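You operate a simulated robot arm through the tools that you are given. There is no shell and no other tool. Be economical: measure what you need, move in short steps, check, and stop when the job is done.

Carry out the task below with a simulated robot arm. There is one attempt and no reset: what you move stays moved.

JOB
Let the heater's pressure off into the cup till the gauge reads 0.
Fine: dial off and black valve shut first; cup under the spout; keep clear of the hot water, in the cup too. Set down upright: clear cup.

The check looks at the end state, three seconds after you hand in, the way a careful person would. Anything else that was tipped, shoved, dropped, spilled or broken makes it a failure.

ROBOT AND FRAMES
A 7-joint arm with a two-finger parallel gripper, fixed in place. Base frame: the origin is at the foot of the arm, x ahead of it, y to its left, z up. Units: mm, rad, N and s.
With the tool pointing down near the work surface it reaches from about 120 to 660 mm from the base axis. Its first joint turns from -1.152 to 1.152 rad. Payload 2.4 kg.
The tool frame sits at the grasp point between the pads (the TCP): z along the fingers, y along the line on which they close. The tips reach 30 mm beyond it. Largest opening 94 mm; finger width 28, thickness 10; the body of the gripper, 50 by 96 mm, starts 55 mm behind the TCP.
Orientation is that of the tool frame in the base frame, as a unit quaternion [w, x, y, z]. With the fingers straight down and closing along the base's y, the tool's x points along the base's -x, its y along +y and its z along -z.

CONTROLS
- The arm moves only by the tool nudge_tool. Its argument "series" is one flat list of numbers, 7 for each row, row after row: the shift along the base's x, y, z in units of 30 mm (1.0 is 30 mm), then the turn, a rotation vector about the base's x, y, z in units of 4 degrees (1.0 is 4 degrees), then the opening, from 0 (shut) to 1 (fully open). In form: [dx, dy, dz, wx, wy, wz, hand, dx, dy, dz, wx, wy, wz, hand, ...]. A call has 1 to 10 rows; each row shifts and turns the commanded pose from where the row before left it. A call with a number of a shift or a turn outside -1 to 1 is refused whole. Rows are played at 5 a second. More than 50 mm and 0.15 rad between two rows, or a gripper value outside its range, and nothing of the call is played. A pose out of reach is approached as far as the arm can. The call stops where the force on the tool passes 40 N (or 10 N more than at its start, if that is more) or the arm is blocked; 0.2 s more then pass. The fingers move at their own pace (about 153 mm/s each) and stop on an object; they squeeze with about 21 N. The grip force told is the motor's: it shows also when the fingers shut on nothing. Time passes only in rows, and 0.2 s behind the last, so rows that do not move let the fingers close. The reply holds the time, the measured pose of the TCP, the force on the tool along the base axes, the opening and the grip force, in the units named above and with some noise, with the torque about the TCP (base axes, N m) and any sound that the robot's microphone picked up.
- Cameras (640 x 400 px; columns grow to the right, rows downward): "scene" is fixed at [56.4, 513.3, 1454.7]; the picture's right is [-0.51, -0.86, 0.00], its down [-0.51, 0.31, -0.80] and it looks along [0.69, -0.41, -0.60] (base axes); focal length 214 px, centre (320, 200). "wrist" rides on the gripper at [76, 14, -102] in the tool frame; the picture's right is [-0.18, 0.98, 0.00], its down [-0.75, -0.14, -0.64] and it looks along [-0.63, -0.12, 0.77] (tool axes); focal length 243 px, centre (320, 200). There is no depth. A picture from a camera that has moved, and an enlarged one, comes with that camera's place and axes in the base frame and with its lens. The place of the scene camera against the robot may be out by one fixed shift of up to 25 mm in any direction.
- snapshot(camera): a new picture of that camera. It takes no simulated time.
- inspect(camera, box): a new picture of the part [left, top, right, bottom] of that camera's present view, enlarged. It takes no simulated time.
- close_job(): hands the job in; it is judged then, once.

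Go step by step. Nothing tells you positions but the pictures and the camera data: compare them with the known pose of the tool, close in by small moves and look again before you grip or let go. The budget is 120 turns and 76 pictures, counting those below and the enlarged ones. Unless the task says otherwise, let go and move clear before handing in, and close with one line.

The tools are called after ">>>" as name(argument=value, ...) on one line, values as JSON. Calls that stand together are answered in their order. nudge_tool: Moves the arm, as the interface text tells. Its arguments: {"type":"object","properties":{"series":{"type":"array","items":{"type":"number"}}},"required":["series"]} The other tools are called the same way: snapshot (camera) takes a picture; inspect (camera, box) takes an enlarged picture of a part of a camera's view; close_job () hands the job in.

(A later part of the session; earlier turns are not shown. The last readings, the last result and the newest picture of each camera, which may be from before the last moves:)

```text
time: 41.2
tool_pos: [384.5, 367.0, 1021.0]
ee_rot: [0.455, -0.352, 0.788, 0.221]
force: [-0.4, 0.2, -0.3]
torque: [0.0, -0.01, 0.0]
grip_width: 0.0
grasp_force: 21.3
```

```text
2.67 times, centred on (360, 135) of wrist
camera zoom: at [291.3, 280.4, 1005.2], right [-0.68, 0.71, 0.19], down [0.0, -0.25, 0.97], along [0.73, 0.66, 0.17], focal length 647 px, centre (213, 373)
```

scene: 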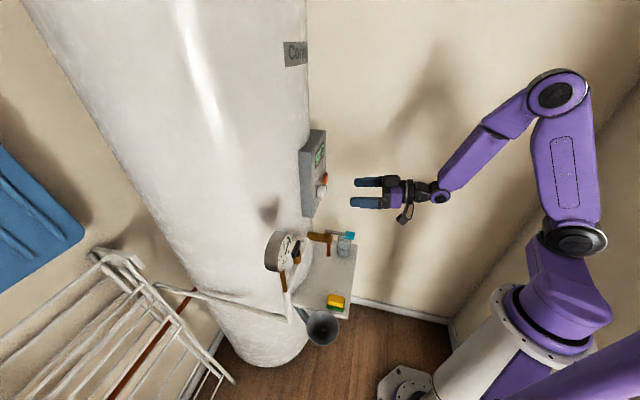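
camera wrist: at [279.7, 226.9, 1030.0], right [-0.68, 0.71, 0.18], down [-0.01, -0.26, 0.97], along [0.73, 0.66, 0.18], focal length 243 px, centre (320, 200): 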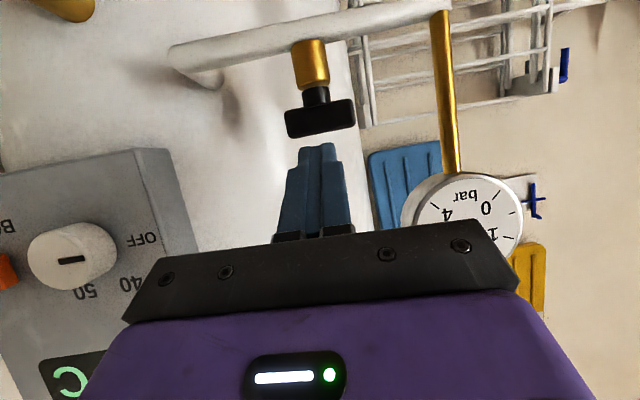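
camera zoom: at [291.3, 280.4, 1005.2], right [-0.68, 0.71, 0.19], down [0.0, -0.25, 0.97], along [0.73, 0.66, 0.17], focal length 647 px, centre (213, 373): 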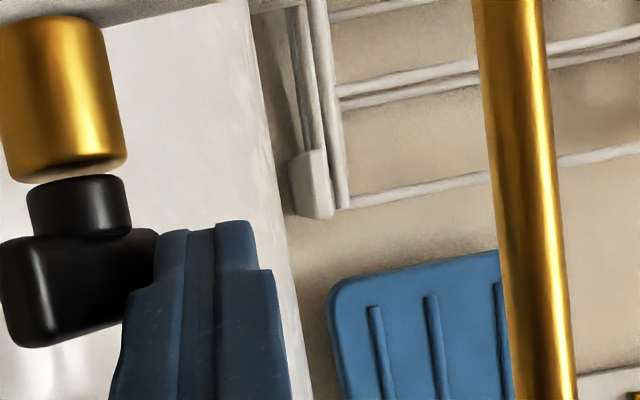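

It turns clockwise. Now I'll sweep the finger sideways to complete the quarter-turn.

>>> nudge_tool(series=[0.15, 0.05, 0, 0, 0, 0, 0, 0.13, -0.09, 0, 0, 0, 0, 0, 0.13, -0.12, 0, 0, 0, 0, 0, 0.13, -0.12, 0, 0, 0, 0, 0])

>>> inspect(camera="wrist", box=[220, 60, 460, 210])

```text
time: 42.2
tool_pos: [389.3, 368.2, 1020.8]
ee_rot: [0.451, -0.365, 0.782, 0.227]
force: [-5.3, 2.6, 1.3]
torque: [-0.02, -0.04, -0.04]
grip_width: 0.0
grasp_force: 20.9
stopped in row 4: the force on the tool passed its limit at 44 N (the readings are from after the stop); the commanded pose is now the measured one
```

```text
2.67 times, centred on (340, 135) of wrist
camera zoom: at [300.0, 278.3, 1004.9], right [-0.7, 0.69, 0.19], down [0.01, -0.25, 0.97], along [0.71, 0.68, 0.17], focal length 647 px, centre (267, 373)
```

zoom: 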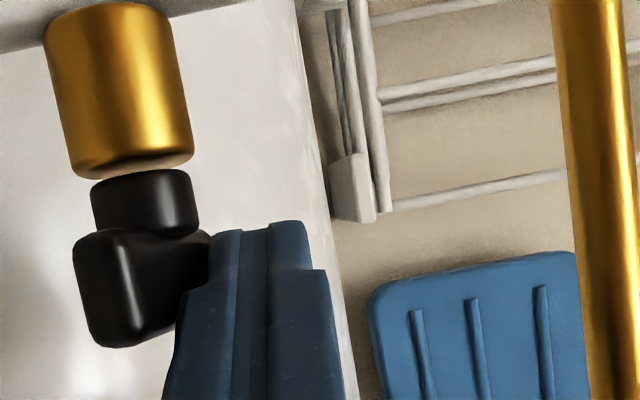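

>>> nudge_tool(series=[0.1, -0.07, 0, 0, 0, 0, 0, 0.1, -0.1, 0, 0, 0, 0, 0, 0.1, -0.1, 0, 0, 0, 0, 0, 0.1, -0.1, 0, 0, 0, 0, 0, 0.1, -0.1, 0, 0, 0, 0, 0])

>>> inspect(camera="wrist", box=[220, 60, 460, 210])

```text
time: 42.9
tool_pos: [389.8, 366.7, 1020.1]
ee_rot: [0.449, -0.373, 0.778, 0.231]
force: [-5.3, 2.2, 1.8]
torque: [-0.01, 0.0, 0.0]
grip_width: 0.2
grasp_force: 21.1
stopped in row 3: the force on the tool passed its limit at 43 N (the readings are from after the stop); the commanded pose is now the measured one
```

```text
2.67 times, centred on (340, 135) of wrist
camera zoom: at [301.9, 276.3, 1004.5], right [-0.72, 0.67, 0.19], down [0.01, -0.25, 0.97], along [0.7, 0.7, 0.17], focal length 647 px, centre (267, 373)
```

zoom: 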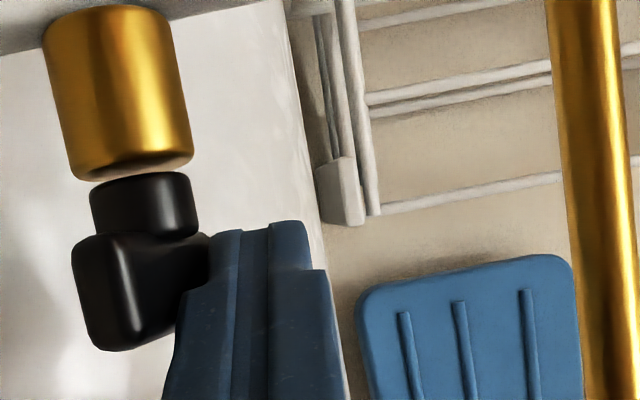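

The handle is about 75° round. I'll back out along the tool axis, then grip the handle with both fingers to finish the turn.

>>> nudge_tool(series=[-0.27, -0.35, 0.24, 0, 0, 0, 0, -0.27, -0.35, 0.24, 0, 0, 0, 0, -0.2, -0.35, 0.24, 0, 0, 0, 0.5, 0.1, -0.3, 0.2, 0, 0, 0, 0.5])

>>> snapshot(camera="wrist")

```text
time: 43.9
tool_pos: [372.6, 326.2, 1047.9]
ee_rot: [0.449, -0.372, 0.779, 0.231]
force: [-0.5, 0.3, 0.3]
torque: [-0.02, -0.04, -0.04]
grip_width: 46.8
grasp_force: 0.1
```

```text
36 pictures are left
camera wrist: at [283.5, 234.6, 1032.7], right [-0.71, 0.67, 0.19], down [0.01, -0.25, 0.97], along [0.7, 0.69, 0.17], focal length 243 px, centre (320, 200)
```

wrist: 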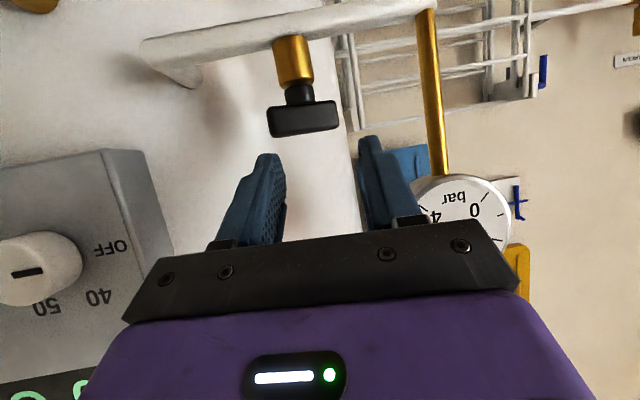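

>>> inspect(camera="wrist", box=[240, 20, 380, 150])

```text
3.08 times, centred on (310, 85) of wrist
camera zoom: at [283.5, 234.6, 1032.7], right [-0.71, 0.67, 0.19], down [0.01, -0.25, 0.97], along [0.7, 0.69, 0.17], focal length 746 px, centre (351, 554)
```

zoom: 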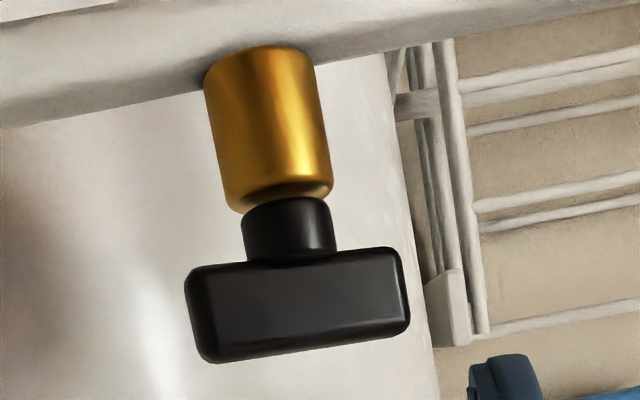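

The opening finger pushed the handle back to open. I'll redo the push with fingers shut, and withdraw shut this time.

>>> nudge_tool(series=[-0.1, -0.1, 0, 0, 0, 0, 0, -0.1, 0.1, 0, 0, 0, 0, 0, -0.1, 0.3, -0.44, 0, 0, -0.4, 0, -0.05, 0.28, -0.44, 0, 0, -0.4, 0])

>>> nudge_tool(series=[0.2, 0.2, 0, 0, 0, 0, 0, 0.2, 0.2, 0, 0, 0, 0, 0, 0.2, 0.2, 0, 0, 0, 0, 0, 0.2, 0.2, 0, 0, 0, 0, 0])

>>> snapshot(camera="wrist")

```text
time: 44.9
tool_pos: [361.8, 344.9, 1022.4]
ee_rot: [0.454, -0.351, 0.789, 0.22]
force: [0.4, 0.4, 1.3]
torque: [0.02, 0.02, 0.02]
grip_width: 0.0
grasp_force: 20.7
```

```text
time: 45.9
tool_pos: [387.1, 367.5, 1021.5]
ee_rot: [0.455, -0.35, 0.789, 0.218]
force: [0.0, 0.2, 0.3]
torque: [0.01, 0.0, -0.02]
grip_width: 0.0
grasp_force: 20.7
```

```text
34 pictures are left
camera wrist: at [292.3, 281.7, 1005.9], right [-0.68, 0.71, 0.19], down [0.0, -0.25, 0.97], along [0.74, 0.66, 0.17], focal length 243 px, centre (320, 200)
```

wrist: 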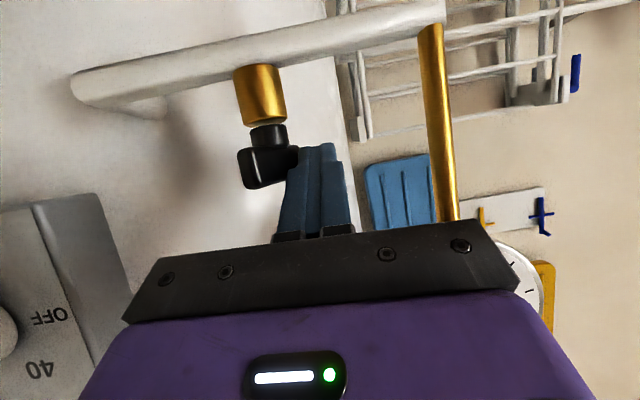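

>>> nudge_tool(series=[0.12, -0.02, 0, 0, 0, 0, 0, 0.1, -0.1, 0, 0, 0, 0, 0, 0.1, -0.1, 0, 0, 0, 0, 0, 0.1, -0.1, 0, 0, 0, 0, 0])

>>> nudge_tool(series=[-0.22, -0.3, 0.24, 0, 0, 0, 0, -0.27, -0.35, 0.24, 0, 0, 0, 0, -0.2, -0.35, 0.24, 0, 0, 0, 0, 0.1, -0.3, 0.2, 0, 0, 0, 0])

>>> inspect(camera="wrist", box=[220, 0, 400, 160])

```text
time: 46.9
tool_pos: [389.9, 366.8, 1020.6]
ee_rot: [0.452, -0.362, 0.783, 0.225]
force: [-4.5, 2.0, 1.4]
torque: [0.0, 0.06, -0.04]
grip_width: 0.1
grasp_force: 21.3
stopped in row 4: the force on the tool passed its limit at 42 N (the readings are from after the stop); the commanded pose is now the measured one
```

```text
time: 47.9
tool_pos: [374.6, 326.9, 1049.1]
ee_rot: [0.453, -0.36, 0.784, 0.224]
force: [-0.8, 0.4, -0.2]
torque: [0.0, -0.01, 0.0]
grip_width: 0.0
grasp_force: 20.8
```

```text
2.50 times, centred on (310, 80) of wrist
camera zoom: at [282.0, 238.4, 1033.7], right [-0.7, 0.69, 0.19], down [0.01, -0.25, 0.97], along [0.72, 0.67, 0.17], focal length 606 px, centre (345, 500)
```

zoom: 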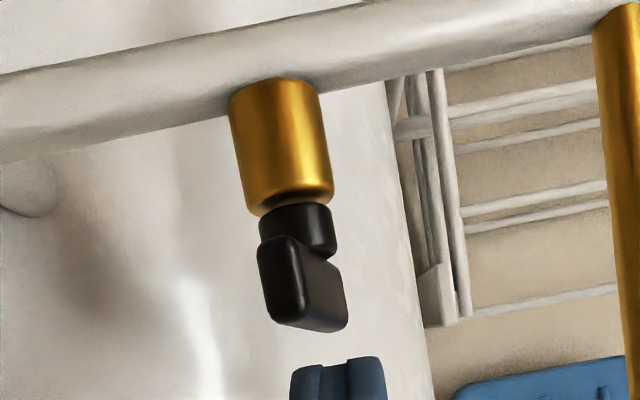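

The handle is stuck at about 75°. I'll open above it, straddle it, and clamp to align it, then turn the rest.

>>> nudge_tool(series=[0.17, -0.14, 0.15, 0, 0, 0, 0, 0, 0, 0, 0, 0, 0, 0.5, 0, 0, 0, 0, 0, 0, 0.5, 0, 0, -0.4, 0, 0, 0, 0.5, 0, 0, -0.4, 0, 0, 0, 0.5, 0.25, 0.31, 0, 0, 0, 0, 0.5])

>>> snapshot(camera="wrist")

```text
time: 49.3
tool_pos: [386.3, 333.5, 1028.4]
ee_rot: [0.453, -0.362, 0.783, 0.225]
force: [0.6, 0.0, -0.5]
torque: [0.0, -0.03, 0.03]
grip_width: 46.8
grasp_force: 0.0
```

```text
32 pictures are left
camera wrist: at [294.4, 243.9, 1013.6], right [-0.7, 0.69, 0.18], down [0.01, -0.25, 0.97], along [0.72, 0.67, 0.17], focal length 243 px, centre (320, 200)
```

wrist: 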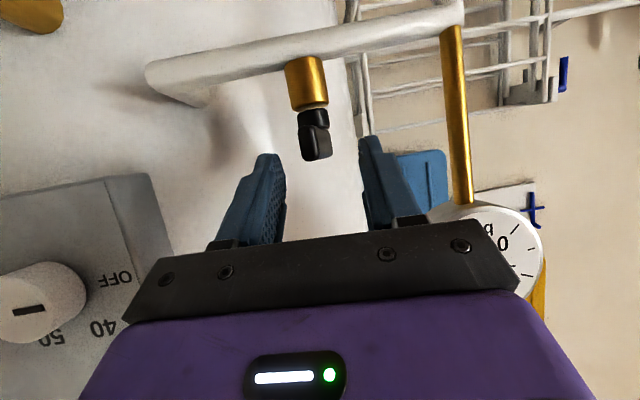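

>>> nudge_tool(series=[0.1, 0.12, -0.2, 0, 0, 0, 0.5, 0, 0, 0, 0, 0, 0, 0.05, 0, 0, 0, 0, 0, 0, 0.05, 0, 0, 0, 0, 0, 0, 0.05])

>>> nudge_tool(series=[-0.05, 0.04, 0, 0, 0, -1, 0.05, -0.05, 0.04, 0, 0, 0, -1, 0.05])

>>> inspect(camera="wrist", box=[220, 40, 420, 220])

```text
time: 50.3
tool_pos: [389.3, 334.2, 1021.1]
ee_rot: [0.453, -0.361, 0.784, 0.224]
force: [-4.8, -7.0, 6.0]
torque: [-0.81, 0.17, 0.01]
grip_width: 11.2
grasp_force: 45.0
```

```text
time: 50.9
tool_pos: [386.8, 338.2, 1023.0]
ee_rot: [0.464, -0.306, 0.808, 0.196]
force: [-5.2, -5.7, -6.6]
torque: [-0.21, -0.75, 1.11]
grip_width: 11.4
grasp_force: 45.1
```

```text
2.22 times, centred on (320, 130) of wrist
camera zoom: at [283.5, 262.4, 1008.7], right [-0.59, 0.78, 0.19], down [-0.02, -0.25, 0.97], along [0.8, 0.57, 0.16], focal length 539 px, centre (320, 356)
```

zoom: 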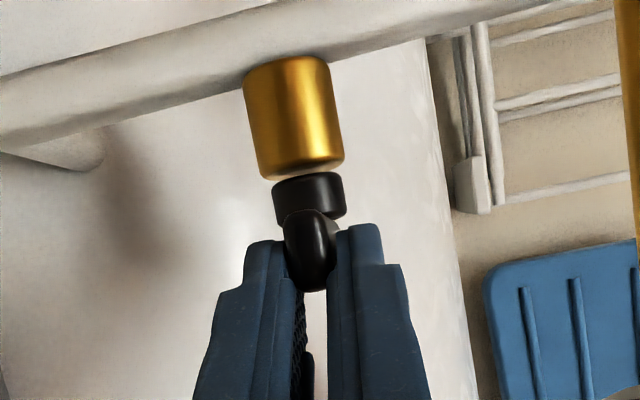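

The handle is clamped and perpendicular to the pipe, with rising torque. A small extra turn confirms the stop, then I'll release by opening and backing straight out.

>>> nudge_tool(series=[-0.03, 0.02, 0, 0, 0, -0.7, 0.05, 0, 0, 0, 0, 0, 0, 0.05])

>>> nudge_tool(series=[0, 0, 0, 0, 0, 0, 0.3, 0, 0, 0, 0, 0, 0, 0.3, 0, 0, 0.5, 0, 0, 0, 0.3, 0, -0.2, 0.3, 0, 0, 0, 0.3, 0, -0.8, 0.2, 0, 0, 0, 0.3])

>>> snapshot(camera="wrist")

```text
time: 51.6
tool_pos: [386.2, 338.4, 1025.8]
ee_rot: [0.457, -0.289, 0.821, 0.184]
force: [6.3, 2.4, -4.8]
torque: [-0.12, -0.37, 1.02]
grip_width: 12.6
grasp_force: 45.6
out of reach, approached as far as the arm can: row 1
stopped in row 2: the force on the tool passed its limit at 40 N (the readings are from after the stop); the commanded pose is now the measured one
```

```text
time: 52.8
tool_pos: [387.3, 309.2, 1056.4]
ee_rot: [0.457, -0.288, 0.821, 0.184]
force: [0.9, -0.3, 0.5]
torque: [-0.01, -0.02, -0.01]
grip_width: 28.4
grasp_force: 0.0
```

```text
30 pictures are left
camera wrist: at [280.0, 237.9, 1045.2], right [-0.55, 0.81, 0.2], down [-0.01, -0.24, 0.97], along [0.83, 0.53, 0.14], focal length 243 px, centre (320, 200)
```

wrist: 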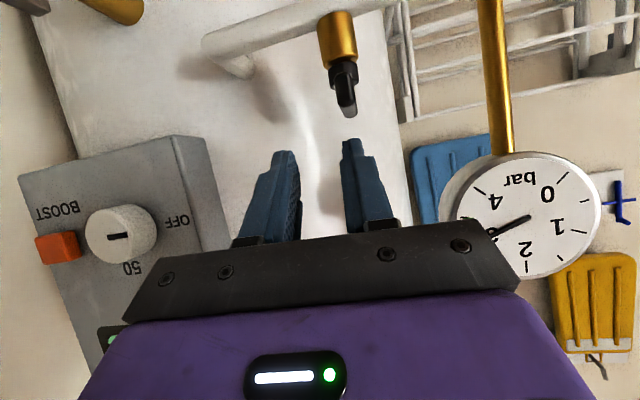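

The black valve is now across the pipe (shut) and the dial is at OFF. Next: the cup, about 58 mm wide, z 676–773, at (537, 82). I'll travel clear of panel and lever to its front.

>>> nudge_tool(series=[-0.1, -0.9, 0.7, 0, 0, 0, 0.9, 0, -0.9, 0.7, 0, 0, 0, 0.9, 0, -0.9, 0, 0, 0, 0, 0.9, 0, -0.9, 0, 0, 0, 0, 0.9, 0, -0.9, 0, 0, 0, 0, 0.9, 0.2, -0.9, 0, 0, 0, 0, 0.9, 0.4, -0.9, 0, 0, 0, 0, 0.9, 0.5, -0.9, 0, 0, 0, 0, 0.9, 0.5, -0.9, 0, 0, 0, 0, 0.9, 0.5, -0.9, 0, 0, 0, 0, 0.9])

>>> nudge_tool(series=[0, -0.7, -0.8, 0, 0, 0, 0.9, 0, -0.5, -0.8, 0, 0, 0, 0.9, 0, 0, -0.8, 0, 0, 0, 0.9])

```text
time: 55.0
tool_pos: [446.6, 38.4, 1098.9]
ee_rot: [0.456, -0.287, 0.822, 0.184]
force: [-0.5, -0.5, 0.2]
torque: [0.01, -0.02, 0.0]
grip_width: 84.6
grasp_force: 0.0
```

```text
time: 55.8
tool_pos: [446.8, 1.9, 1027.8]
ee_rot: [0.457, -0.288, 0.821, 0.185]
force: [-0.1, 0.0, -0.3]
torque: [-0.05, 0.0, 0.02]
grip_width: 84.8
grasp_force: 0.0
```

>>> nudge_tool(series=[0, -0.2, -0.9, 0, 0, 0, 0.9, 0, -0.2, -0.9, 0, 0, 0, 0.9, 0, 0, -0.9, 0, 0, 0, 0.9])

```text
time: 56.6
tool_pos: [446.8, -10.1, 945.8]
ee_rot: [0.457, -0.288, 0.821, 0.184]
force: [0.1, -0.6, -0.1]
torque: [0.01, 0.04, 0.0]
grip_width: 84.7
grasp_force: 0.0
```

>>> nudge_tool(series=[0, 0, -0.9, 0, 0, 0, 0.9, 0, 0, -0.9, 0, 0, 0, 0.9, 0, 0, -0.9, 0, 0, 0, 0.9, 0, 0, -0.9, 0, 0, 0, 0.9])

>>> snapshot(camera="wrist")

```text
time: 57.6
tool_pos: [445.9, -8.9, 836.9]
ee_rot: [0.457, -0.287, 0.822, 0.184]
force: [0.3, 1.2, 0.8]
torque: [0.02, 0.02, 0.0]
grip_width: 84.3
grasp_force: 0.1
```

```text
29 pictures are left
camera wrist: at [339.1, -80.5, 826.4], right [-0.55, 0.81, 0.2], down [-0.01, -0.24, 0.97], along [0.83, 0.53, 0.14], focal length 243 px, centre (320, 200)
```

wrist: 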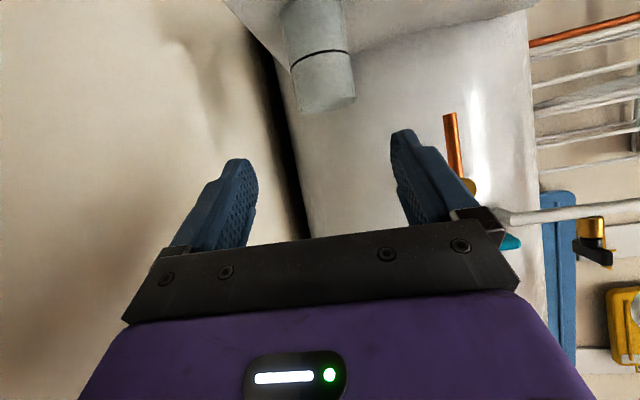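

Reach is fine here; the cup is at about (537, 79) and the spout end at about (484, 198, 800). I'll lower to grip height in front of the cup.

>>> nudge_tool(series=[0.12, 0.16, -0.72, 0, 0, 0, 0.95, 0.12, 0.16, -0.72, 0, 0, 0, 0.95, 0.12, 0.16, -0.72, 0, 0, 0, 0.95, 0.12, 0.16, -0.72, 0, 0, 0, 0.95])

>>> snapshot(camera="wrist")

```text
time: 58.6
tool_pos: [460.9, 9.0, 750.7]
ee_rot: [0.457, -0.287, 0.821, 0.184]
force: [-0.5, 0.8, 0.1]
torque: [-0.03, 0.0, 0.02]
grip_width: 89.0
grasp_force: 0.0
```

```text
28 pictures are left
camera wrist: at [353.9, -61.4, 740.0], right [-0.55, 0.81, 0.2], down [-0.01, -0.24, 0.97], along [0.83, 0.53, 0.14], focal length 243 px, centre (320, 200)
```

wrist: 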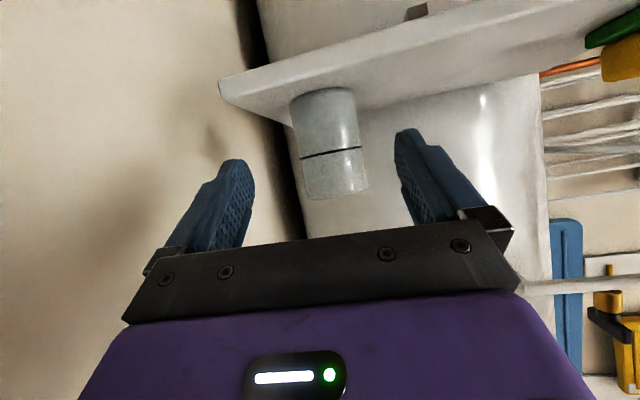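

>>> nudge_tool(series=[0.58, 0.54, 0, 0, 0, 0, 0.95, 0.58, 0.54, 0, 0, 0, 0, 0.95, 0.58, 0.54, 0, 0, 0, 0, 0.95, 0.58, 0.54, 0, 0, 0, 0, 0.95])

>>> snapshot(camera="wrist")

```text
time: 59.6
tool_pos: [529.1, 75.0, 751.8]
ee_rot: [0.457, -0.288, 0.821, 0.185]
force: [-0.4, -0.2, -0.4]
torque: [0.02, 0.01, 0.0]
grip_width: 89.3
grasp_force: 0.1
```

```text
27 pictures are left
camera wrist: at [423.5, 3.7, 740.0], right [-0.55, 0.81, 0.2], down [-0.01, -0.24, 0.97], along [0.83, 0.53, 0.14], focal length 243 px, centre (320, 200)
```

wrist: 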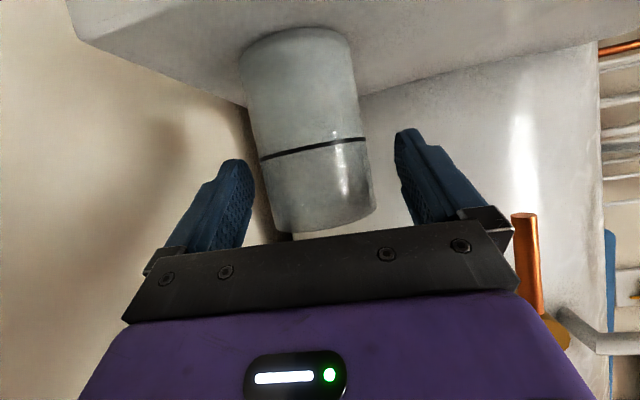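

The cup is between the fingers, slightly off-centre. I'll correct by 3 mm and close.

>>> nudge_tool(series=[0.12, -0.02, 0, 0, 0, 0, 0.95, 0, 0, 0, 0, 0, 0, 0.75, 0, 0, 0, 0, 0, 0, 0.55, 0, 0, 0, 0, 0, 0, 0.5])

```text
time: 60.6
tool_pos: [535.6, 74.1, 752.2]
ee_rot: [0.457, -0.287, 0.822, 0.184]
force: [0.5, 0.0, 0.5]
torque: [-0.07, -0.03, -0.03]
grip_width: 61.9
grasp_force: 20.4
```

Gripped (62 mm). I'll lift slightly and carry it toward the spout.

>>> nudge_tool(series=[0, 0, 0.27, 0, 0, 0, 0.5, 0, 0, 0, 0, 0, 0, 0.5, -0.35, 0.45, 0, 0, 0, 0, 0.5, -0.35, 0.45, 0, 0, 0, 0, 0.5])

>>> snapshot(camera="wrist")

```text
time: 61.6
tool_pos: [513.9, 98.7, 759.9]
ee_rot: [0.457, -0.287, 0.822, 0.184]
force: [-0.1, -0.2, -0.6]
torque: [-0.02, 0.02, 0.02]
grip_width: 62.0
grasp_force: 21.1
```

```text
26 pictures are left
camera wrist: at [406.6, 29.8, 748.3], right [-0.55, 0.81, 0.2], down [-0.01, -0.24, 0.97], along [0.83, 0.53, 0.14], focal length 243 px, centre (320, 200)
```

wrist: 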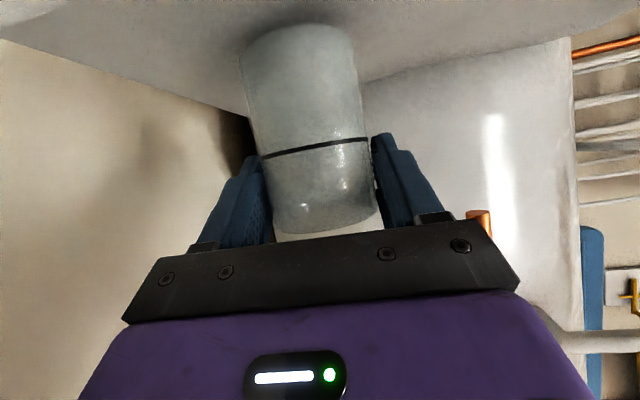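

The cup axis sits about 15 mm beyond the TCP. Carrying it under the spout at (483, 198).

>>> nudge_tool(series=[-0.276, 0.595, 0, 0, 0, 0, 0.5, -0.276, 0.595, 0, 0, 0, 0, 0.5, -0.276, 0.595, 0, 0, 0, 0, 0.5, -0.276, 0.595, 0, 0, 0, 0, 0.5, -0.276, 0.595, 0, 0, 0, 0, 0.5])

>>> snapshot(camera="wrist")

>>> inspect(camera="scene", box=[290, 215, 390, 295])

```text
time: 62.8
tool_pos: [523.0, 175.5, 761.0]
ee_rot: [0.456, -0.286, 0.822, 0.186]
force: [0.8, 0.3, -0.6]
torque: [0.0, 0.03, -0.01]
grip_width: 61.9
grasp_force: 20.3
out of reach, approached as far as the arm can: row 2, 3, 4, 5
```

```text
25 pictures are left
camera wrist: at [416.1, 104.5, 750.3], right [-0.55, 0.81, 0.2], down [0.0, -0.25, 0.97], along [0.83, 0.53, 0.14], focal length 243 px, centre (320, 200)
```

wrist: 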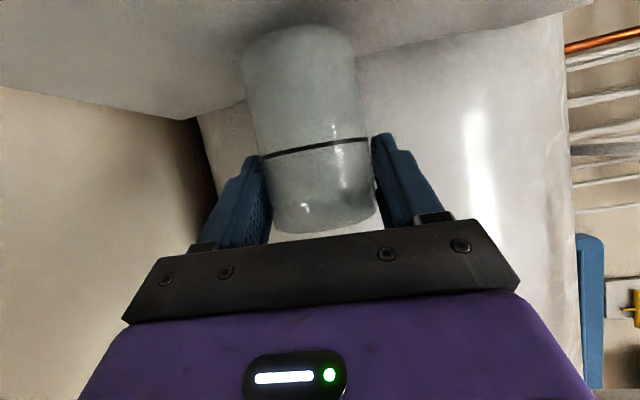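

```text
5.00 times, centred on (340, 255) of scene
camera zoom: at [56.4, 513.3, 1454.7], right [-0.51, -0.86, 0.0], down [-0.51, 0.31, -0.8], along [0.69, -0.41, -0.6], focal length 1072 px, centre (220, -75)
```

zoom: 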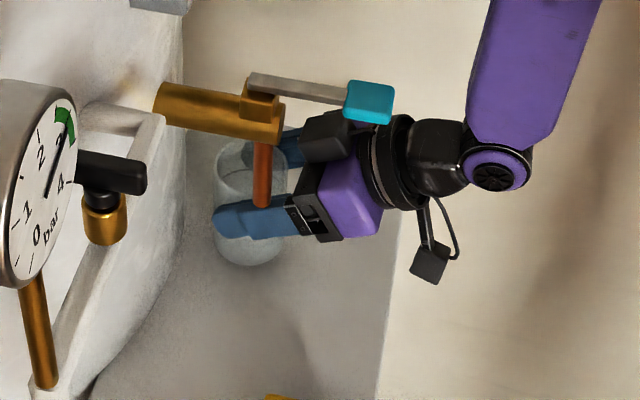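

The arm drifted outward because this approach angle is limited here. I'll yaw the tool 20° (safe in place), then bring the cup back under the spout.

>>> nudge_tool(series=[0, 0, 0, 0, 0, 1, 0.5, 0, 0, 0, 0, 0, 1, 0.5, 0, 0, 0, 0, 0, 1, 0.5, 0, 0, 0, 0, 0, 1, 0.5, 0, 0, 0, 0, 0, 1, 0.5])

>>> nudge_tool(series=[-0.3, 0.04, 0, 0, 0, 0, 0.5, -0.3, 0.04, 0, 0, 0, 0, 0.5])

```text
time: 64.0
tool_pos: [523.1, 174.1, 760.2]
ee_rot: [0.418, -0.426, 0.759, 0.261]
force: [-0.6, -0.1, -0.5]
torque: [0.0, 0.02, 0.03]
grip_width: 61.5
grasp_force: 21.0
```

```text
time: 64.6
tool_pos: [504.5, 176.9, 761.4]
ee_rot: [0.418, -0.426, 0.759, 0.26]
force: [-0.5, -0.4, -0.4]
torque: [-0.02, -0.02, -0.01]
grip_width: 61.7
grasp_force: 21.6
```

>>> nudge_tool(series=[-0.313, 0.088, 0, 0, 0, 0, 0.5, -0.313, 0.088, 0, 0, 0, 0, 0.5, -0.313, 0.088, 0, 0, 0, 0, 0.5, 0, 0, 0, 0, 0, 0, 0.5])

>>> snapshot(camera="wrist")

>>> inspect(camera="scene", box=[290, 215, 390, 295])

```text
time: 65.6
tool_pos: [475.6, 185.4, 761.0]
ee_rot: [0.417, -0.426, 0.759, 0.261]
force: [0.4, 0.1, -0.3]
torque: [0.0, -0.02, 0.0]
grip_width: 61.5
grasp_force: 20.8
```

```text
23 pictures are left
camera wrist: at [399.6, 82.2, 750.1], right [-0.8, 0.57, 0.2], down [0.07, -0.23, 0.97], along [0.6, 0.79, 0.14], focal length 243 px, centre (320, 200)
```

wrist: 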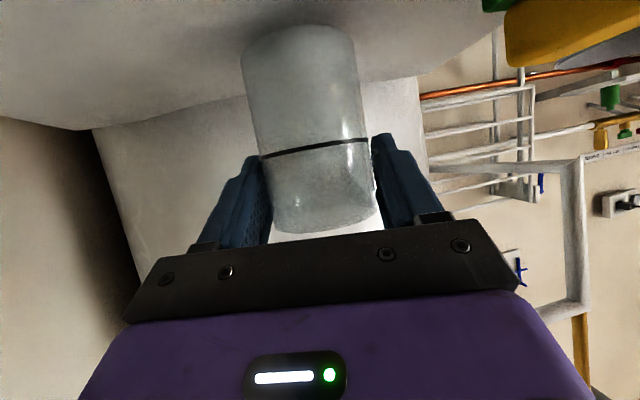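

```text
5.00 times, centred on (340, 255) of scene
camera zoom: at [56.4, 513.3, 1454.7], right [-0.51, -0.86, 0.0], down [-0.51, 0.31, -0.8], along [0.69, -0.41, -0.6], focal length 1072 px, centre (220, -75)
```

zoom: 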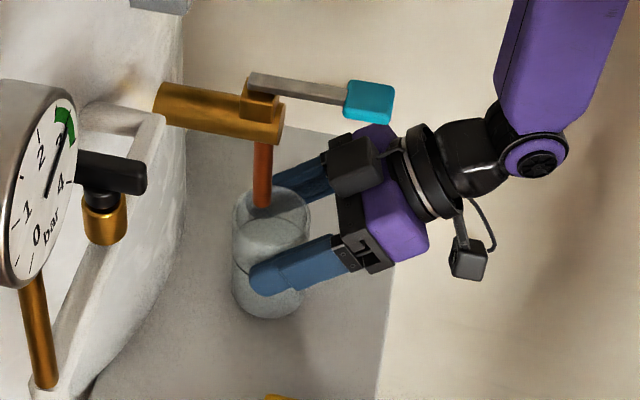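

>>> inspect(camera="scene", box=[330, 240, 358, 282])

```text
9.52 times, centred on (344, 261) of scene
camera zoom: at [56.4, 513.3, 1454.7], right [-0.51, -0.86, 0.0], down [-0.51, 0.31, -0.8], along [0.69, -0.41, -0.6], focal length 2043 px, centre (91, -381)
```

zoom: 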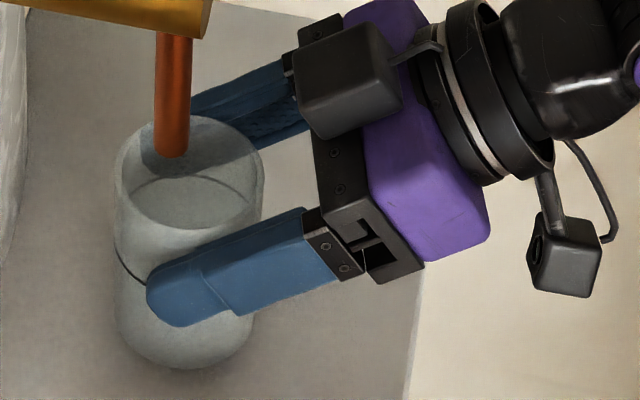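

The spout is about 9 mm toward +y from the cup axis. I'll centre it, then lower to the shelf.

>>> nudge_tool(series=[-0.03, 0.28, 0, 0, 0, 0, 0.5, 0, 0, -0.1, 0, 0, 0, 0.5, 0, 0, -0.1, 0, 0, 0, 0.5, 0, 0, -0.07, 0, 0, 0, 0.5, 0, 0, 0, 0, 0, 0, 0.5])

```text
time: 66.8
tool_pos: [474.5, 194.3, 752.9]
ee_rot: [0.418, -0.425, 0.759, 0.261]
force: [-0.4, 0.4, -0.7]
torque: [-0.02, -0.01, -0.03]
grip_width: 61.7
grasp_force: 21.1
```

>>> nudge_tool(series=[0, 0, -0.03, 0, 0, 0, 0.5, 0, 0, -0.03, 0, 0, 0, 0.5, 0, 0, 0, 0, 0, 0, 0.5])

>>> inspect(camera="scene", box=[330, 240, 358, 282])

```text
time: 67.6
tool_pos: [475.5, 192.9, 752.4]
ee_rot: [0.418, -0.426, 0.759, 0.261]
force: [-1.5, -0.9, 5.6]
torque: [-0.03, -0.06, 0.02]
grip_width: 61.5
grasp_force: 20.9
```

```text
9.52 times, centred on (344, 261) of scene
camera zoom: at [56.3, 513.3, 1454.7], right [-0.51, -0.86, 0.0], down [-0.51, 0.31, -0.8], along [0.69, -0.41, -0.6], focal length 2043 px, centre (91, -381)
```

zoom: 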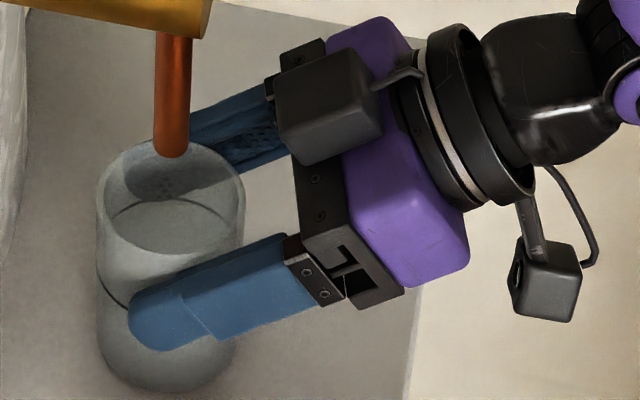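

Cup is on the shelf, centred under the spout. Releasing and backing straight out.

>>> nudge_tool(series=[0, 0, 0, 0, 0, 0, 0.7, 0, 0, 0, 0, 0, 0, 0.85, 0, 0, 0, 0, 0, 0, 0.9, -0.24, -0.44, 0, 0, 0, 0, 0.9, -0.29, -0.53, 0, 0, 0, 0, 0.9, -0.29, -0.53, 0, 0, 0, 0, 0.9, -0.29, -0.53, 0, 0, 0, 0, 0.9, -0.29, -0.53, 0, 0, 0, 0, 0.9])

>>> snapshot(camera="wrist")

```text
time: 69.4
tool_pos: [438.8, 114.5, 751.8]
ee_rot: [0.417, -0.425, 0.759, 0.263]
force: [-0.5, 0.9, 0.4]
torque: [-0.03, -0.04, 0.04]
grip_width: 84.4
grasp_force: 0.1
out of reach, approached as far as the arm can: row 6
```

```text
19 pictures are left
camera wrist: at [362.9, 11.1, 740.5], right [-0.8, 0.57, 0.2], down [0.08, -0.23, 0.97], along [0.6, 0.79, 0.14], focal length 243 px, centre (320, 200)
```

wrist: 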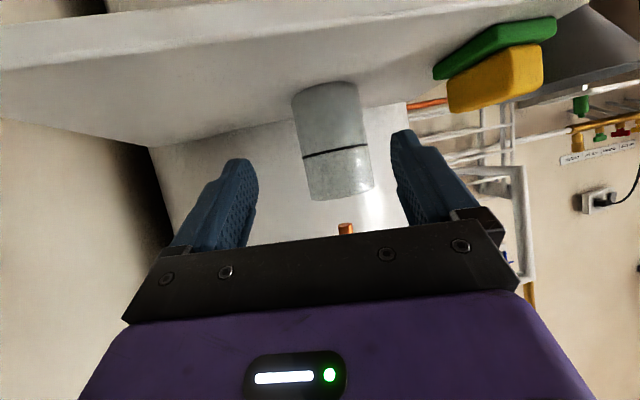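

The cup stands upright under the spout. Now the relief lever: I'll move aside, rise and turn the tool downward to come onto the teal paddle from above.

>>> nudge_tool(series=[0, -0.9, 0, 0, 0, 0, 0.7, 0, -0.9, 0, 0, 0, 0, 0.6, 0, -0.9, 0, 0, 0, 0, 0.5, 0, 0, 0.9, -0.99, 0.55, 0, 0.5, 0, 0, 0.9, -0.99, 0.55, 0, 0.5, 0, 0, 0.9, -0.99, 0.55, 0, 0.5, 0, 0, 0.9, -0.99, 0.55, 0, 0.5, 0, 0, 0.9, -0.99, 0.55, 0, 0.5, 0, 0, 0.9, -0.99, 0.55, 0, 0.5, 0, 0, 0.9, -0.99, 0.55, 0, 0.5])

>>> nudge_tool(series=[0, 0, 0.9, -0.99, 0.55, 0, 0.5, 0, 0, 0.9, -0.99, 0.55, 0, 0.5, 0, 0, 0.5, -0.99, 0.55, 0, 0.5, 0, 0, 0, -0.99, 0.55, 0, 0.5, 0, 0, 0, -0.99, 0.55, 0, 0.5, -0.3, 0.2, 0, 0, 0, -1, 0.5, -0.3, 0.3, 0, 0, 0, -1, 0.5, -0.3, 0.3, 0, 0, 0, -1, 0.5, -0.3, 0.4, 0, 0, 0, -1, 0.5])

>>> snapshot(camera="wrist")

```text
time: 71.6
tool_pos: [437.7, 35.5, 940.4]
ee_rot: [0.199, -0.474, 0.849, 0.125]
force: [0.7, -0.7, 0.4]
torque: [-0.03, 0.0, 0.03]
grip_width: 46.9
grasp_force: 0.1
```

```text
time: 73.6
tool_pos: [402.3, 70.5, 1009.3]
ee_rot: [0.037, -0.362, 0.931, 0.017]
force: [-0.4, 1.2, -0.7]
torque: [0.0, -0.01, -0.02]
grip_width: 46.9
grasp_force: 0.0
```

```text
18 pictures are left
camera wrist: at [331.3, 22.7, 1106.0], right [-0.53, 0.85, 0.02], down [0.62, 0.36, 0.7], along [0.59, 0.38, -0.71], focal length 243 px, centre (320, 200)
```

wrist: 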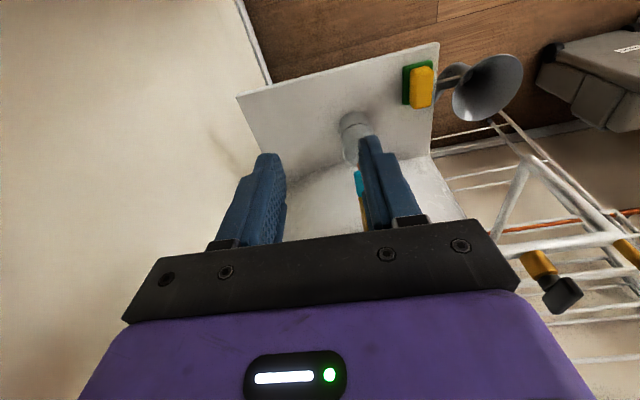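

>>> nudge_tool(series=[0.37, 0.85, 0, 0, 0, 0, 0.5, 0.37, 0.85, 0, 0, 0, 0, 0.5, 0.37, 0.85, 0, 0, 0, 0, 0.5, 0, 0, -0.6, 0, 0, 0, 0.5, 0, 0, -0.5, 0, 0, 0, 0.5])

>>> snapshot(camera="wrist")

>>> inspect(camera="scene", box=[290, 195, 390, 275])

```text
time: 74.8
tool_pos: [434.5, 146.3, 975.6]
ee_rot: [0.036, -0.362, 0.931, 0.017]
force: [0.8, -0.6, 0.5]
torque: [-0.01, -0.01, 0.0]
grip_width: 47.0
grasp_force: 0.1
```

```text
17 pictures are left
camera wrist: at [364.1, 99.7, 1072.4], right [-0.53, 0.85, 0.02], down [0.62, 0.36, 0.7], along [0.59, 0.38, -0.71], focal length 243 px, centre (320, 200)
```

wrist: 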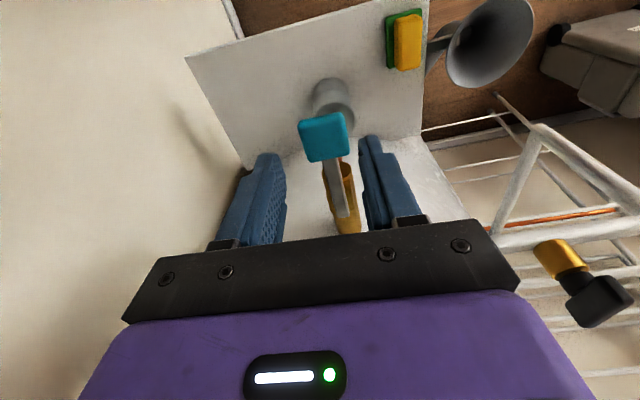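

```text
5.00 times, centred on (340, 235) of scene
camera zoom: at [56.4, 513.3, 1454.7], right [-0.51, -0.86, 0.0], down [-0.51, 0.31, -0.8], along [0.69, -0.41, -0.6], focal length 1072 px, centre (220, 25)
```

zoom: 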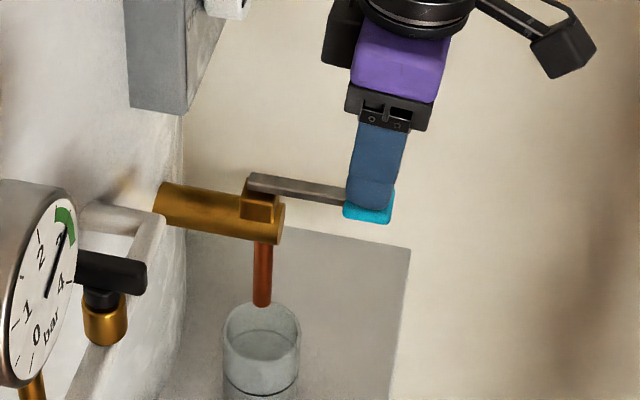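

The teal paddle (about 33 mm wide) is right under the fingers. Descend around it and grip.

>>> nudge_tool(series=[-0.03, 0.1, 0, 0, 0, 0, 0.62, 0, 0, 0, 0, 0, 0, 0.62, 0, 0, -0.4, 0, 0, 0, 0.62, 0, 0, -0.4, 0, 0, 0, 0.62, 0, 0, -0.35, 0, 0, 0, 0.62])

>>> snapshot(camera="wrist")

```text
time: 76.0
tool_pos: [435.0, 149.6, 942.3]
ee_rot: [0.036, -0.362, 0.931, 0.018]
force: [0.4, -0.1, -0.2]
torque: [-0.04, 0.01, 0.01]
grip_width: 58.6
grasp_force: 0.0
```

```text
15 pictures are left
camera wrist: at [363.4, 102.0, 1038.6], right [-0.53, 0.85, 0.02], down [0.62, 0.36, 0.7], along [0.59, 0.38, -0.71], focal length 243 px, centre (320, 200)
```

wrist: 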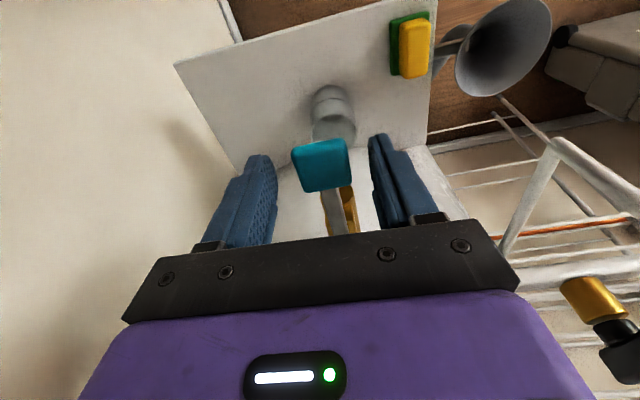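

>>> nudge_tool(series=[0, 0, 0, 0, 0, 0, 0.4, 0, 0, 0, 0, 0, 0, 0.2, 0, 0, 0, 0, 0, 0, 0.2])

>>> nudge_tool(series=[0, 0, 0.15, 0, 0, 0, 0.2, 0, 0, 0.15, 0, 0, 0, 0.2])

```text
time: 76.8
tool_pos: [433.3, 151.1, 942.8]
ee_rot: [0.036, -0.365, 0.93, 0.017]
force: [-5.4, 7.0, -1.4]
torque: [-0.16, 0.01, 1.56]
grip_width: 31.9
grasp_force: 45.1
```

```text
time: 77.3
tool_pos: [433.0, 150.4, 943.8]
ee_rot: [0.034, -0.366, 0.93, 0.018]
force: [4.1, 1.2, -13.9]
torque: [0.58, -0.81, 1.37]
grip_width: 32.0
grasp_force: 45.4
stopped in row 2: the force on the tool passed its limit at 40 N (the readings are from after the stop); the commanded pose is now the measured one
```

Lifting is stiff. I'll test pressing down gently.

>>> nudge_tool(series=[0, 0, -0.1, 0, 0, 0, 0.2, 0, 0, -0.1, 0, 0, 0, 0.2, 0, 0, -0.1, 0, 0, 0, 0.2])

```text
time: 78.1
tool_pos: [432.5, 150.8, 937.6]
ee_rot: [0.036, -0.363, 0.931, 0.019]
force: [-2.8, 4.2, 18.5]
torque: [0.9, -1.0, 1.41]
grip_width: 32.1
grasp_force: 45.0
```

>>> inspect(camera="scene", box=[290, 195, 390, 275])

```text
5.00 times, centred on (340, 235) of scene
camera zoom: at [56.0, 513.3, 1454.8], right [-0.51, -0.86, 0.0], down [-0.51, 0.31, -0.8], along [0.69, -0.41, -0.6], focal length 1072 px, centre (220, 25)
```

zoom: 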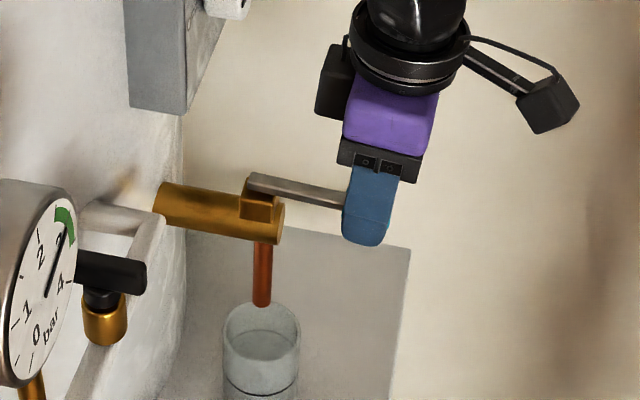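

>>> nudge_tool(series=[0, 0, -0.12, 0, 0, 0, 0.2, 0, 0, -0.12, 0, 0, 0, 0.2])

```text
time: 78.7
tool_pos: [433.4, 150.6, 930.5]
ee_rot: [0.036, -0.363, 0.931, 0.019]
force: [2.1, 6.9, 18.5]
torque: [0.78, -1.14, 1.35]
grip_width: 32.3
grasp_force: 45.2
```

The pads seem to slide vertically. I'll test sideways, where contact is positive.

>>> nudge_tool(series=[0.08, -0.08, 0, 0, 0, 0.5, 0.2, 0.08, -0.08, 0, 0, 0, 0.5, 0.2, 0.08, -0.08, 0, 0, 0, 0.5, 0.2])

```text
time: 79.3
tool_pos: [433.0, 150.3, 930.0]
ee_rot: [0.029, -0.388, 0.921, 0.023]
force: [-3.3, 4.9, 1.7]
torque: [0.01, 0.07, -0.93]
grip_width: 31.6
grasp_force: 44.7
stopped in row 3: the force on the tool passed its limit at 42 N (the readings are from after the stop); the commanded pose is now the measured one
```

>>> nudge_tool(series=[0, 0, 0, 0, 0, -0.5, 0.2, -0.08, 0.08, 0, 0, 0, -0.3, 0.2, -0.08, 0.08, 0, 0, 0, -0.3, 0.2, -0.08, 0.08, 0, 0, 0, -0.3, 0.2])

```text
time: 80.3
tool_pos: [433.4, 150.6, 930.4]
ee_rot: [0.038, -0.347, 0.937, 0.018]
force: [4.8, -4.1, -4.6]
torque: [-0.59, -0.07, 1.25]
grip_width: 33.5
grasp_force: 45.0
stopped in row 4: the force on the tool passed its limit at 44 N (the readings are from after the stop); the commanded pose is now the measured one
```

Sideways is solid both ways, so the lever must hinge vertically and needs a firm hold from below. I'll release, rise, and re-orient so the fingers close above and below the paddle.

>>> nudge_tool(series=[0, 0, 0, 0, 0, 0, 0.62, 0, 0, 0, 0, 0, 0, 0.62, 0, 0, 0.9, 0, 0, 0, 0.62, 0, 0, 0.9, 0, 0, 0, 0.62, 0, 0, 0.9, 0, 0, 0, 0.62, 0.2, -0.4, 0, 0, 0, -1, 0.62, 0.2, -0.4, 0, 0, 0, -1, 0.62, 0.2, -0.4, 0, 0, 0, -1, 0.62, 0.2, -0.4, 0, 0, 0, -1, 0.62, 0.2, -0.4, 0, 0, 0, -1, 0.62])

>>> nudge_tool(series=[0, 0, 0, 0, 0, -1, 0.62, 0, 0, 0, 0, 0, -1, 0.62, 0, 0, 0, 0, 0, -1, 0.62, 0, 0, 0, 0, 0, -1, 0.62, 0, 0, 0, 0, 0, -1, 0.62, 0, 0, 0, 0, 0, -1, 0.62, 0, 0, 0, 0, 0, -1, 0.62, 0, 0, 0, 0, 0, -1, 0.62, 0, 0, 0, 0, 0, -1, 0.62, 0, 0, 0, 0, 0, -1, 0.62])

>>> nudge_tool(series=[0, 0, 0, 0, 0, -1, 0.62, 0, 0, 0, 0, 0, -1, 0.62, 0, 0, 0, 0, 0, -1, 0.62, 0, 0, 0, 0, 0, -1, 0.62, 0, 0, 0, 0, 0, -1, 0.62])

```text
time: 82.5
tool_pos: [463.4, 91.1, 1011.2]
ee_rot: [0.039, -0.177, 0.983, 0.012]
force: [-0.2, 0.0, -0.4]
torque: [0.0, 0.0, 0.01]
grip_width: 58.5
grasp_force: 0.1
```

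```text
time: 84.7
tool_pos: [463.1, 90.0, 1011.2]
ee_rot: [0.042, 0.171, 0.984, -0.002]
force: [0.3, 1.2, -0.1]
torque: [-0.01, 0.02, -0.03]
grip_width: 58.5
grasp_force: 0.1
```

```text
time: 85.9
tool_pos: [463.0, 91.2, 1011.1]
ee_rot: [0.04, 0.339, 0.94, -0.009]
force: [-1.2, -0.2, -0.4]
torque: [0.01, 0.0, 0.01]
grip_width: 58.2
grasp_force: 0.1
```

>>> nudge_tool(series=[0, 0, 0, 0.99, -0.99, 0, 0.62, 0, 0, 0, 0.99, -0.99, 0, 0.62, 0, 0, 0, 0.99, -0.99, 0, 0.62, 0, 0, 0, 0.99, -0.99, 0, 0.62, 0, 0, 0, 0.99, -0.99, 0, 0.62, 0, 0, 0, 0.99, -0.99, 0, 0.62, 0, 0, 0, 0.99, -0.99, 0, 0.62, 0, 0, 0, 0.99, -0.99, 0, 0.62, 0, 0, 0, 0.99, -0.99, 0, 0.62, 0, 0, 0, 0.99, -0.99, 0, 0.62])

>>> nudge_tool(series=[0, 0, 0, 0.99, -0.99, 0, 0.62, 0, 0, 0, 0.99, -0.99, 0, 0.62, 0, 0, 0, 0.99, -0.99, 0, 0.62, 0, 0, 0, 0.99, -0.99, 0, 0.62, 0, 0, 0, 0.99, -0.99, 0, 0.62])

```text
time: 88.1
tool_pos: [463.5, 90.4, 1009.8]
ee_rot: [0.237, 0.315, 0.819, 0.417]
force: [0.0, 0.4, 0.2]
torque: [-0.02, -0.02, 0.0]
grip_width: 58.2
grasp_force: 0.1
```

```text
time: 89.3
tool_pos: [463.7, 90.9, 1011.6]
ee_rot: [0.315, 0.275, 0.683, 0.599]
force: [-0.2, -0.1, 0.6]
torque: [0.03, 0.02, -0.01]
grip_width: 58.2
grasp_force: 0.1
```

Fingers now close vertically. I'll descend beside the paddle and check alignment.

>>> nudge_tool(series=[0, 0, -0.75, 0, 0, 0, 0.62, 0, 0, -0.75, 0, 0, 0, 0.62, 0, 0, -0.75, 0, 0, 0, 0.62, 0, 0, -0.72, 0, 0, 0, 0.62])

>>> snapshot(camera="wrist")

```text
time: 90.3
tool_pos: [464.5, 90.7, 920.9]
ee_rot: [0.316, 0.274, 0.684, 0.598]
force: [-0.4, 0.4, 0.3]
torque: [0.01, 0.03, 0.0]
grip_width: 58.3
grasp_force: 0.1
```

```text
13 pictures are left
camera wrist: at [336.0, 83.6, 936.0], right [0.12, -0.01, 0.99], down [0.0, -1.0, -0.01], along [0.99, 0.0, -0.12], focal length 243 px, centre (320, 200)
```

wrist: 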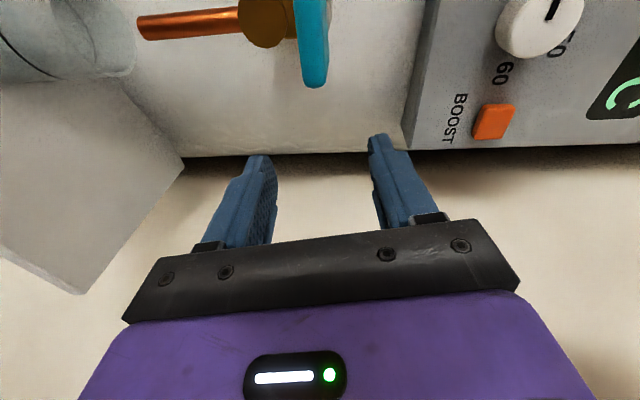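

>>> nudge_tool(series=[-0.33, 0.41, 0.05, 0, 0, 0, 0.62, -0.33, 0.41, 0, 0, 0, 0, 0.62])

```text
time: 90.9
tool_pos: [443.1, 116.1, 922.4]
ee_rot: [0.315, 0.275, 0.684, 0.598]
force: [0.3, 0.2, -0.3]
torque: [-0.01, 0.0, 0.0]
grip_width: 58.3
grasp_force: 0.0
```

>>> nudge_tool(series=[-0.3, 0.42, 0, 0, 0, 0, 0.62, -0.3, 0.42, 0, 0, 0, 0, 0.62])

>>> snapshot(camera="wrist")

```text
time: 91.5
tool_pos: [425.1, 140.5, 924.7]
ee_rot: [0.314, 0.275, 0.683, 0.599]
force: [-0.4, 0.3, 0.3]
torque: [-0.05, -0.03, 0.03]
grip_width: 58.5
grasp_force: 0.1
```

```text
12 pictures are left
camera wrist: at [297.5, 133.6, 938.6], right [0.12, -0.01, 0.99], down [0.0, -1.0, -0.01], along [0.99, 0.0, -0.12], focal length 243 px, centre (320, 200)
```

wrist: 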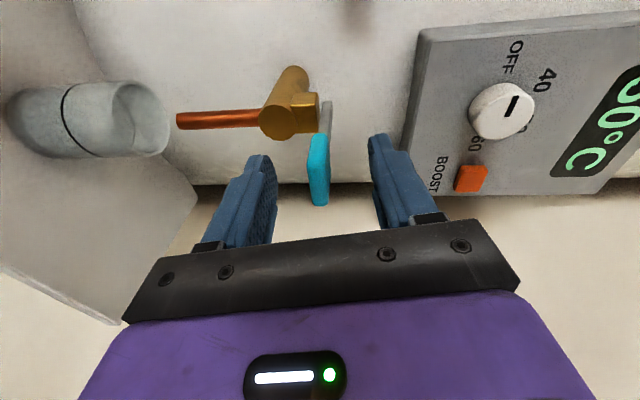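

>>> inspect(camera="wrist", box=[430, 30, 590, 190])

>>> nudge_tool(series=[0.05, 0.05, -0.05, 0, 0, 0, 0.4, 0, 0, 0, 0, 0, 0, 0.2, 0, 0, 0, 0, 0, 0, 0.05, 0, 0, 0, 0, 0, 0, 0.05])

```text
2.50 times, centred on (510, 110) of wrist
camera zoom: at [297.5, 133.6, 938.6], right [0.12, -0.01, 0.99], down [0.0, -1.0, -0.01], along [0.99, 0.0, -0.12], focal length 606 px, centre (-155, 425)
```

zoom: 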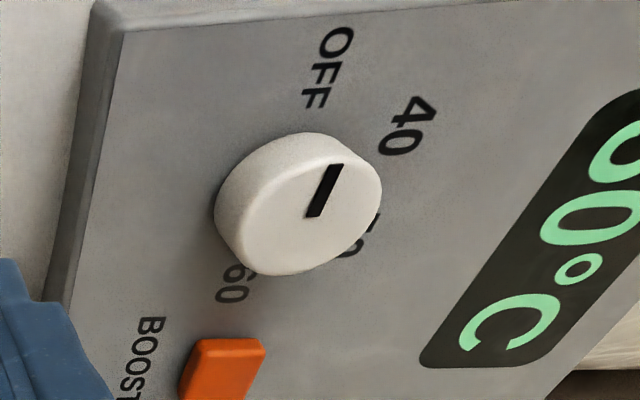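

```text
time: 92.5
tool_pos: [426.1, 142.6, 921.5]
ee_rot: [0.314, 0.275, 0.683, 0.6]
force: [0.1, 2.4, 7.3]
torque: [1.43, 0.18, -0.17]
grip_width: 16.0
grasp_force: 45.2
```

Dial's pointer lines up with OFF. The paddle is now held top and bottom; lifting along its arc.

>>> nudge_tool(series=[0, 0, 0.1, -0.35, 0.35, 0, 0.05, 0, 0, 0.1, -0.35, 0.35, 0, 0.05, 0, 0, 0.1, -0.35, 0.35, 0, 0.05])

```text
time: 93.3
tool_pos: [426.6, 143.0, 925.1]
ee_rot: [0.295, 0.29, 0.719, 0.559]
force: [6.0, 3.6, -18.8]
torque: [1.39, 0.03, -0.55]
grip_width: 19.3
grasp_force: 45.4
stopped in row 3: the force on the tool passed its limit at 45 N (the readings are from after the stop); the commanded pose is now the measured one
```

>>> nudge_tool(series=[0, 0, -0.1, 0.35, -0.35, 0, 0.05, 0, 0, -0.1, 0.35, -0.35, 0, 0.05, 0, 0, -0.1, 0.2, -0.2, 0, 0.05, 0, 0, -0.1, 0.2, -0.2, 0, 0.05])

```text
time: 94.3
tool_pos: [427.0, 143.4, 916.1]
ee_rot: [0.315, 0.274, 0.681, 0.602]
force: [-3.5, -4.2, 22.7]
torque: [2.19, -0.45, 0.78]
grip_width: 18.4
grasp_force: 44.8
```

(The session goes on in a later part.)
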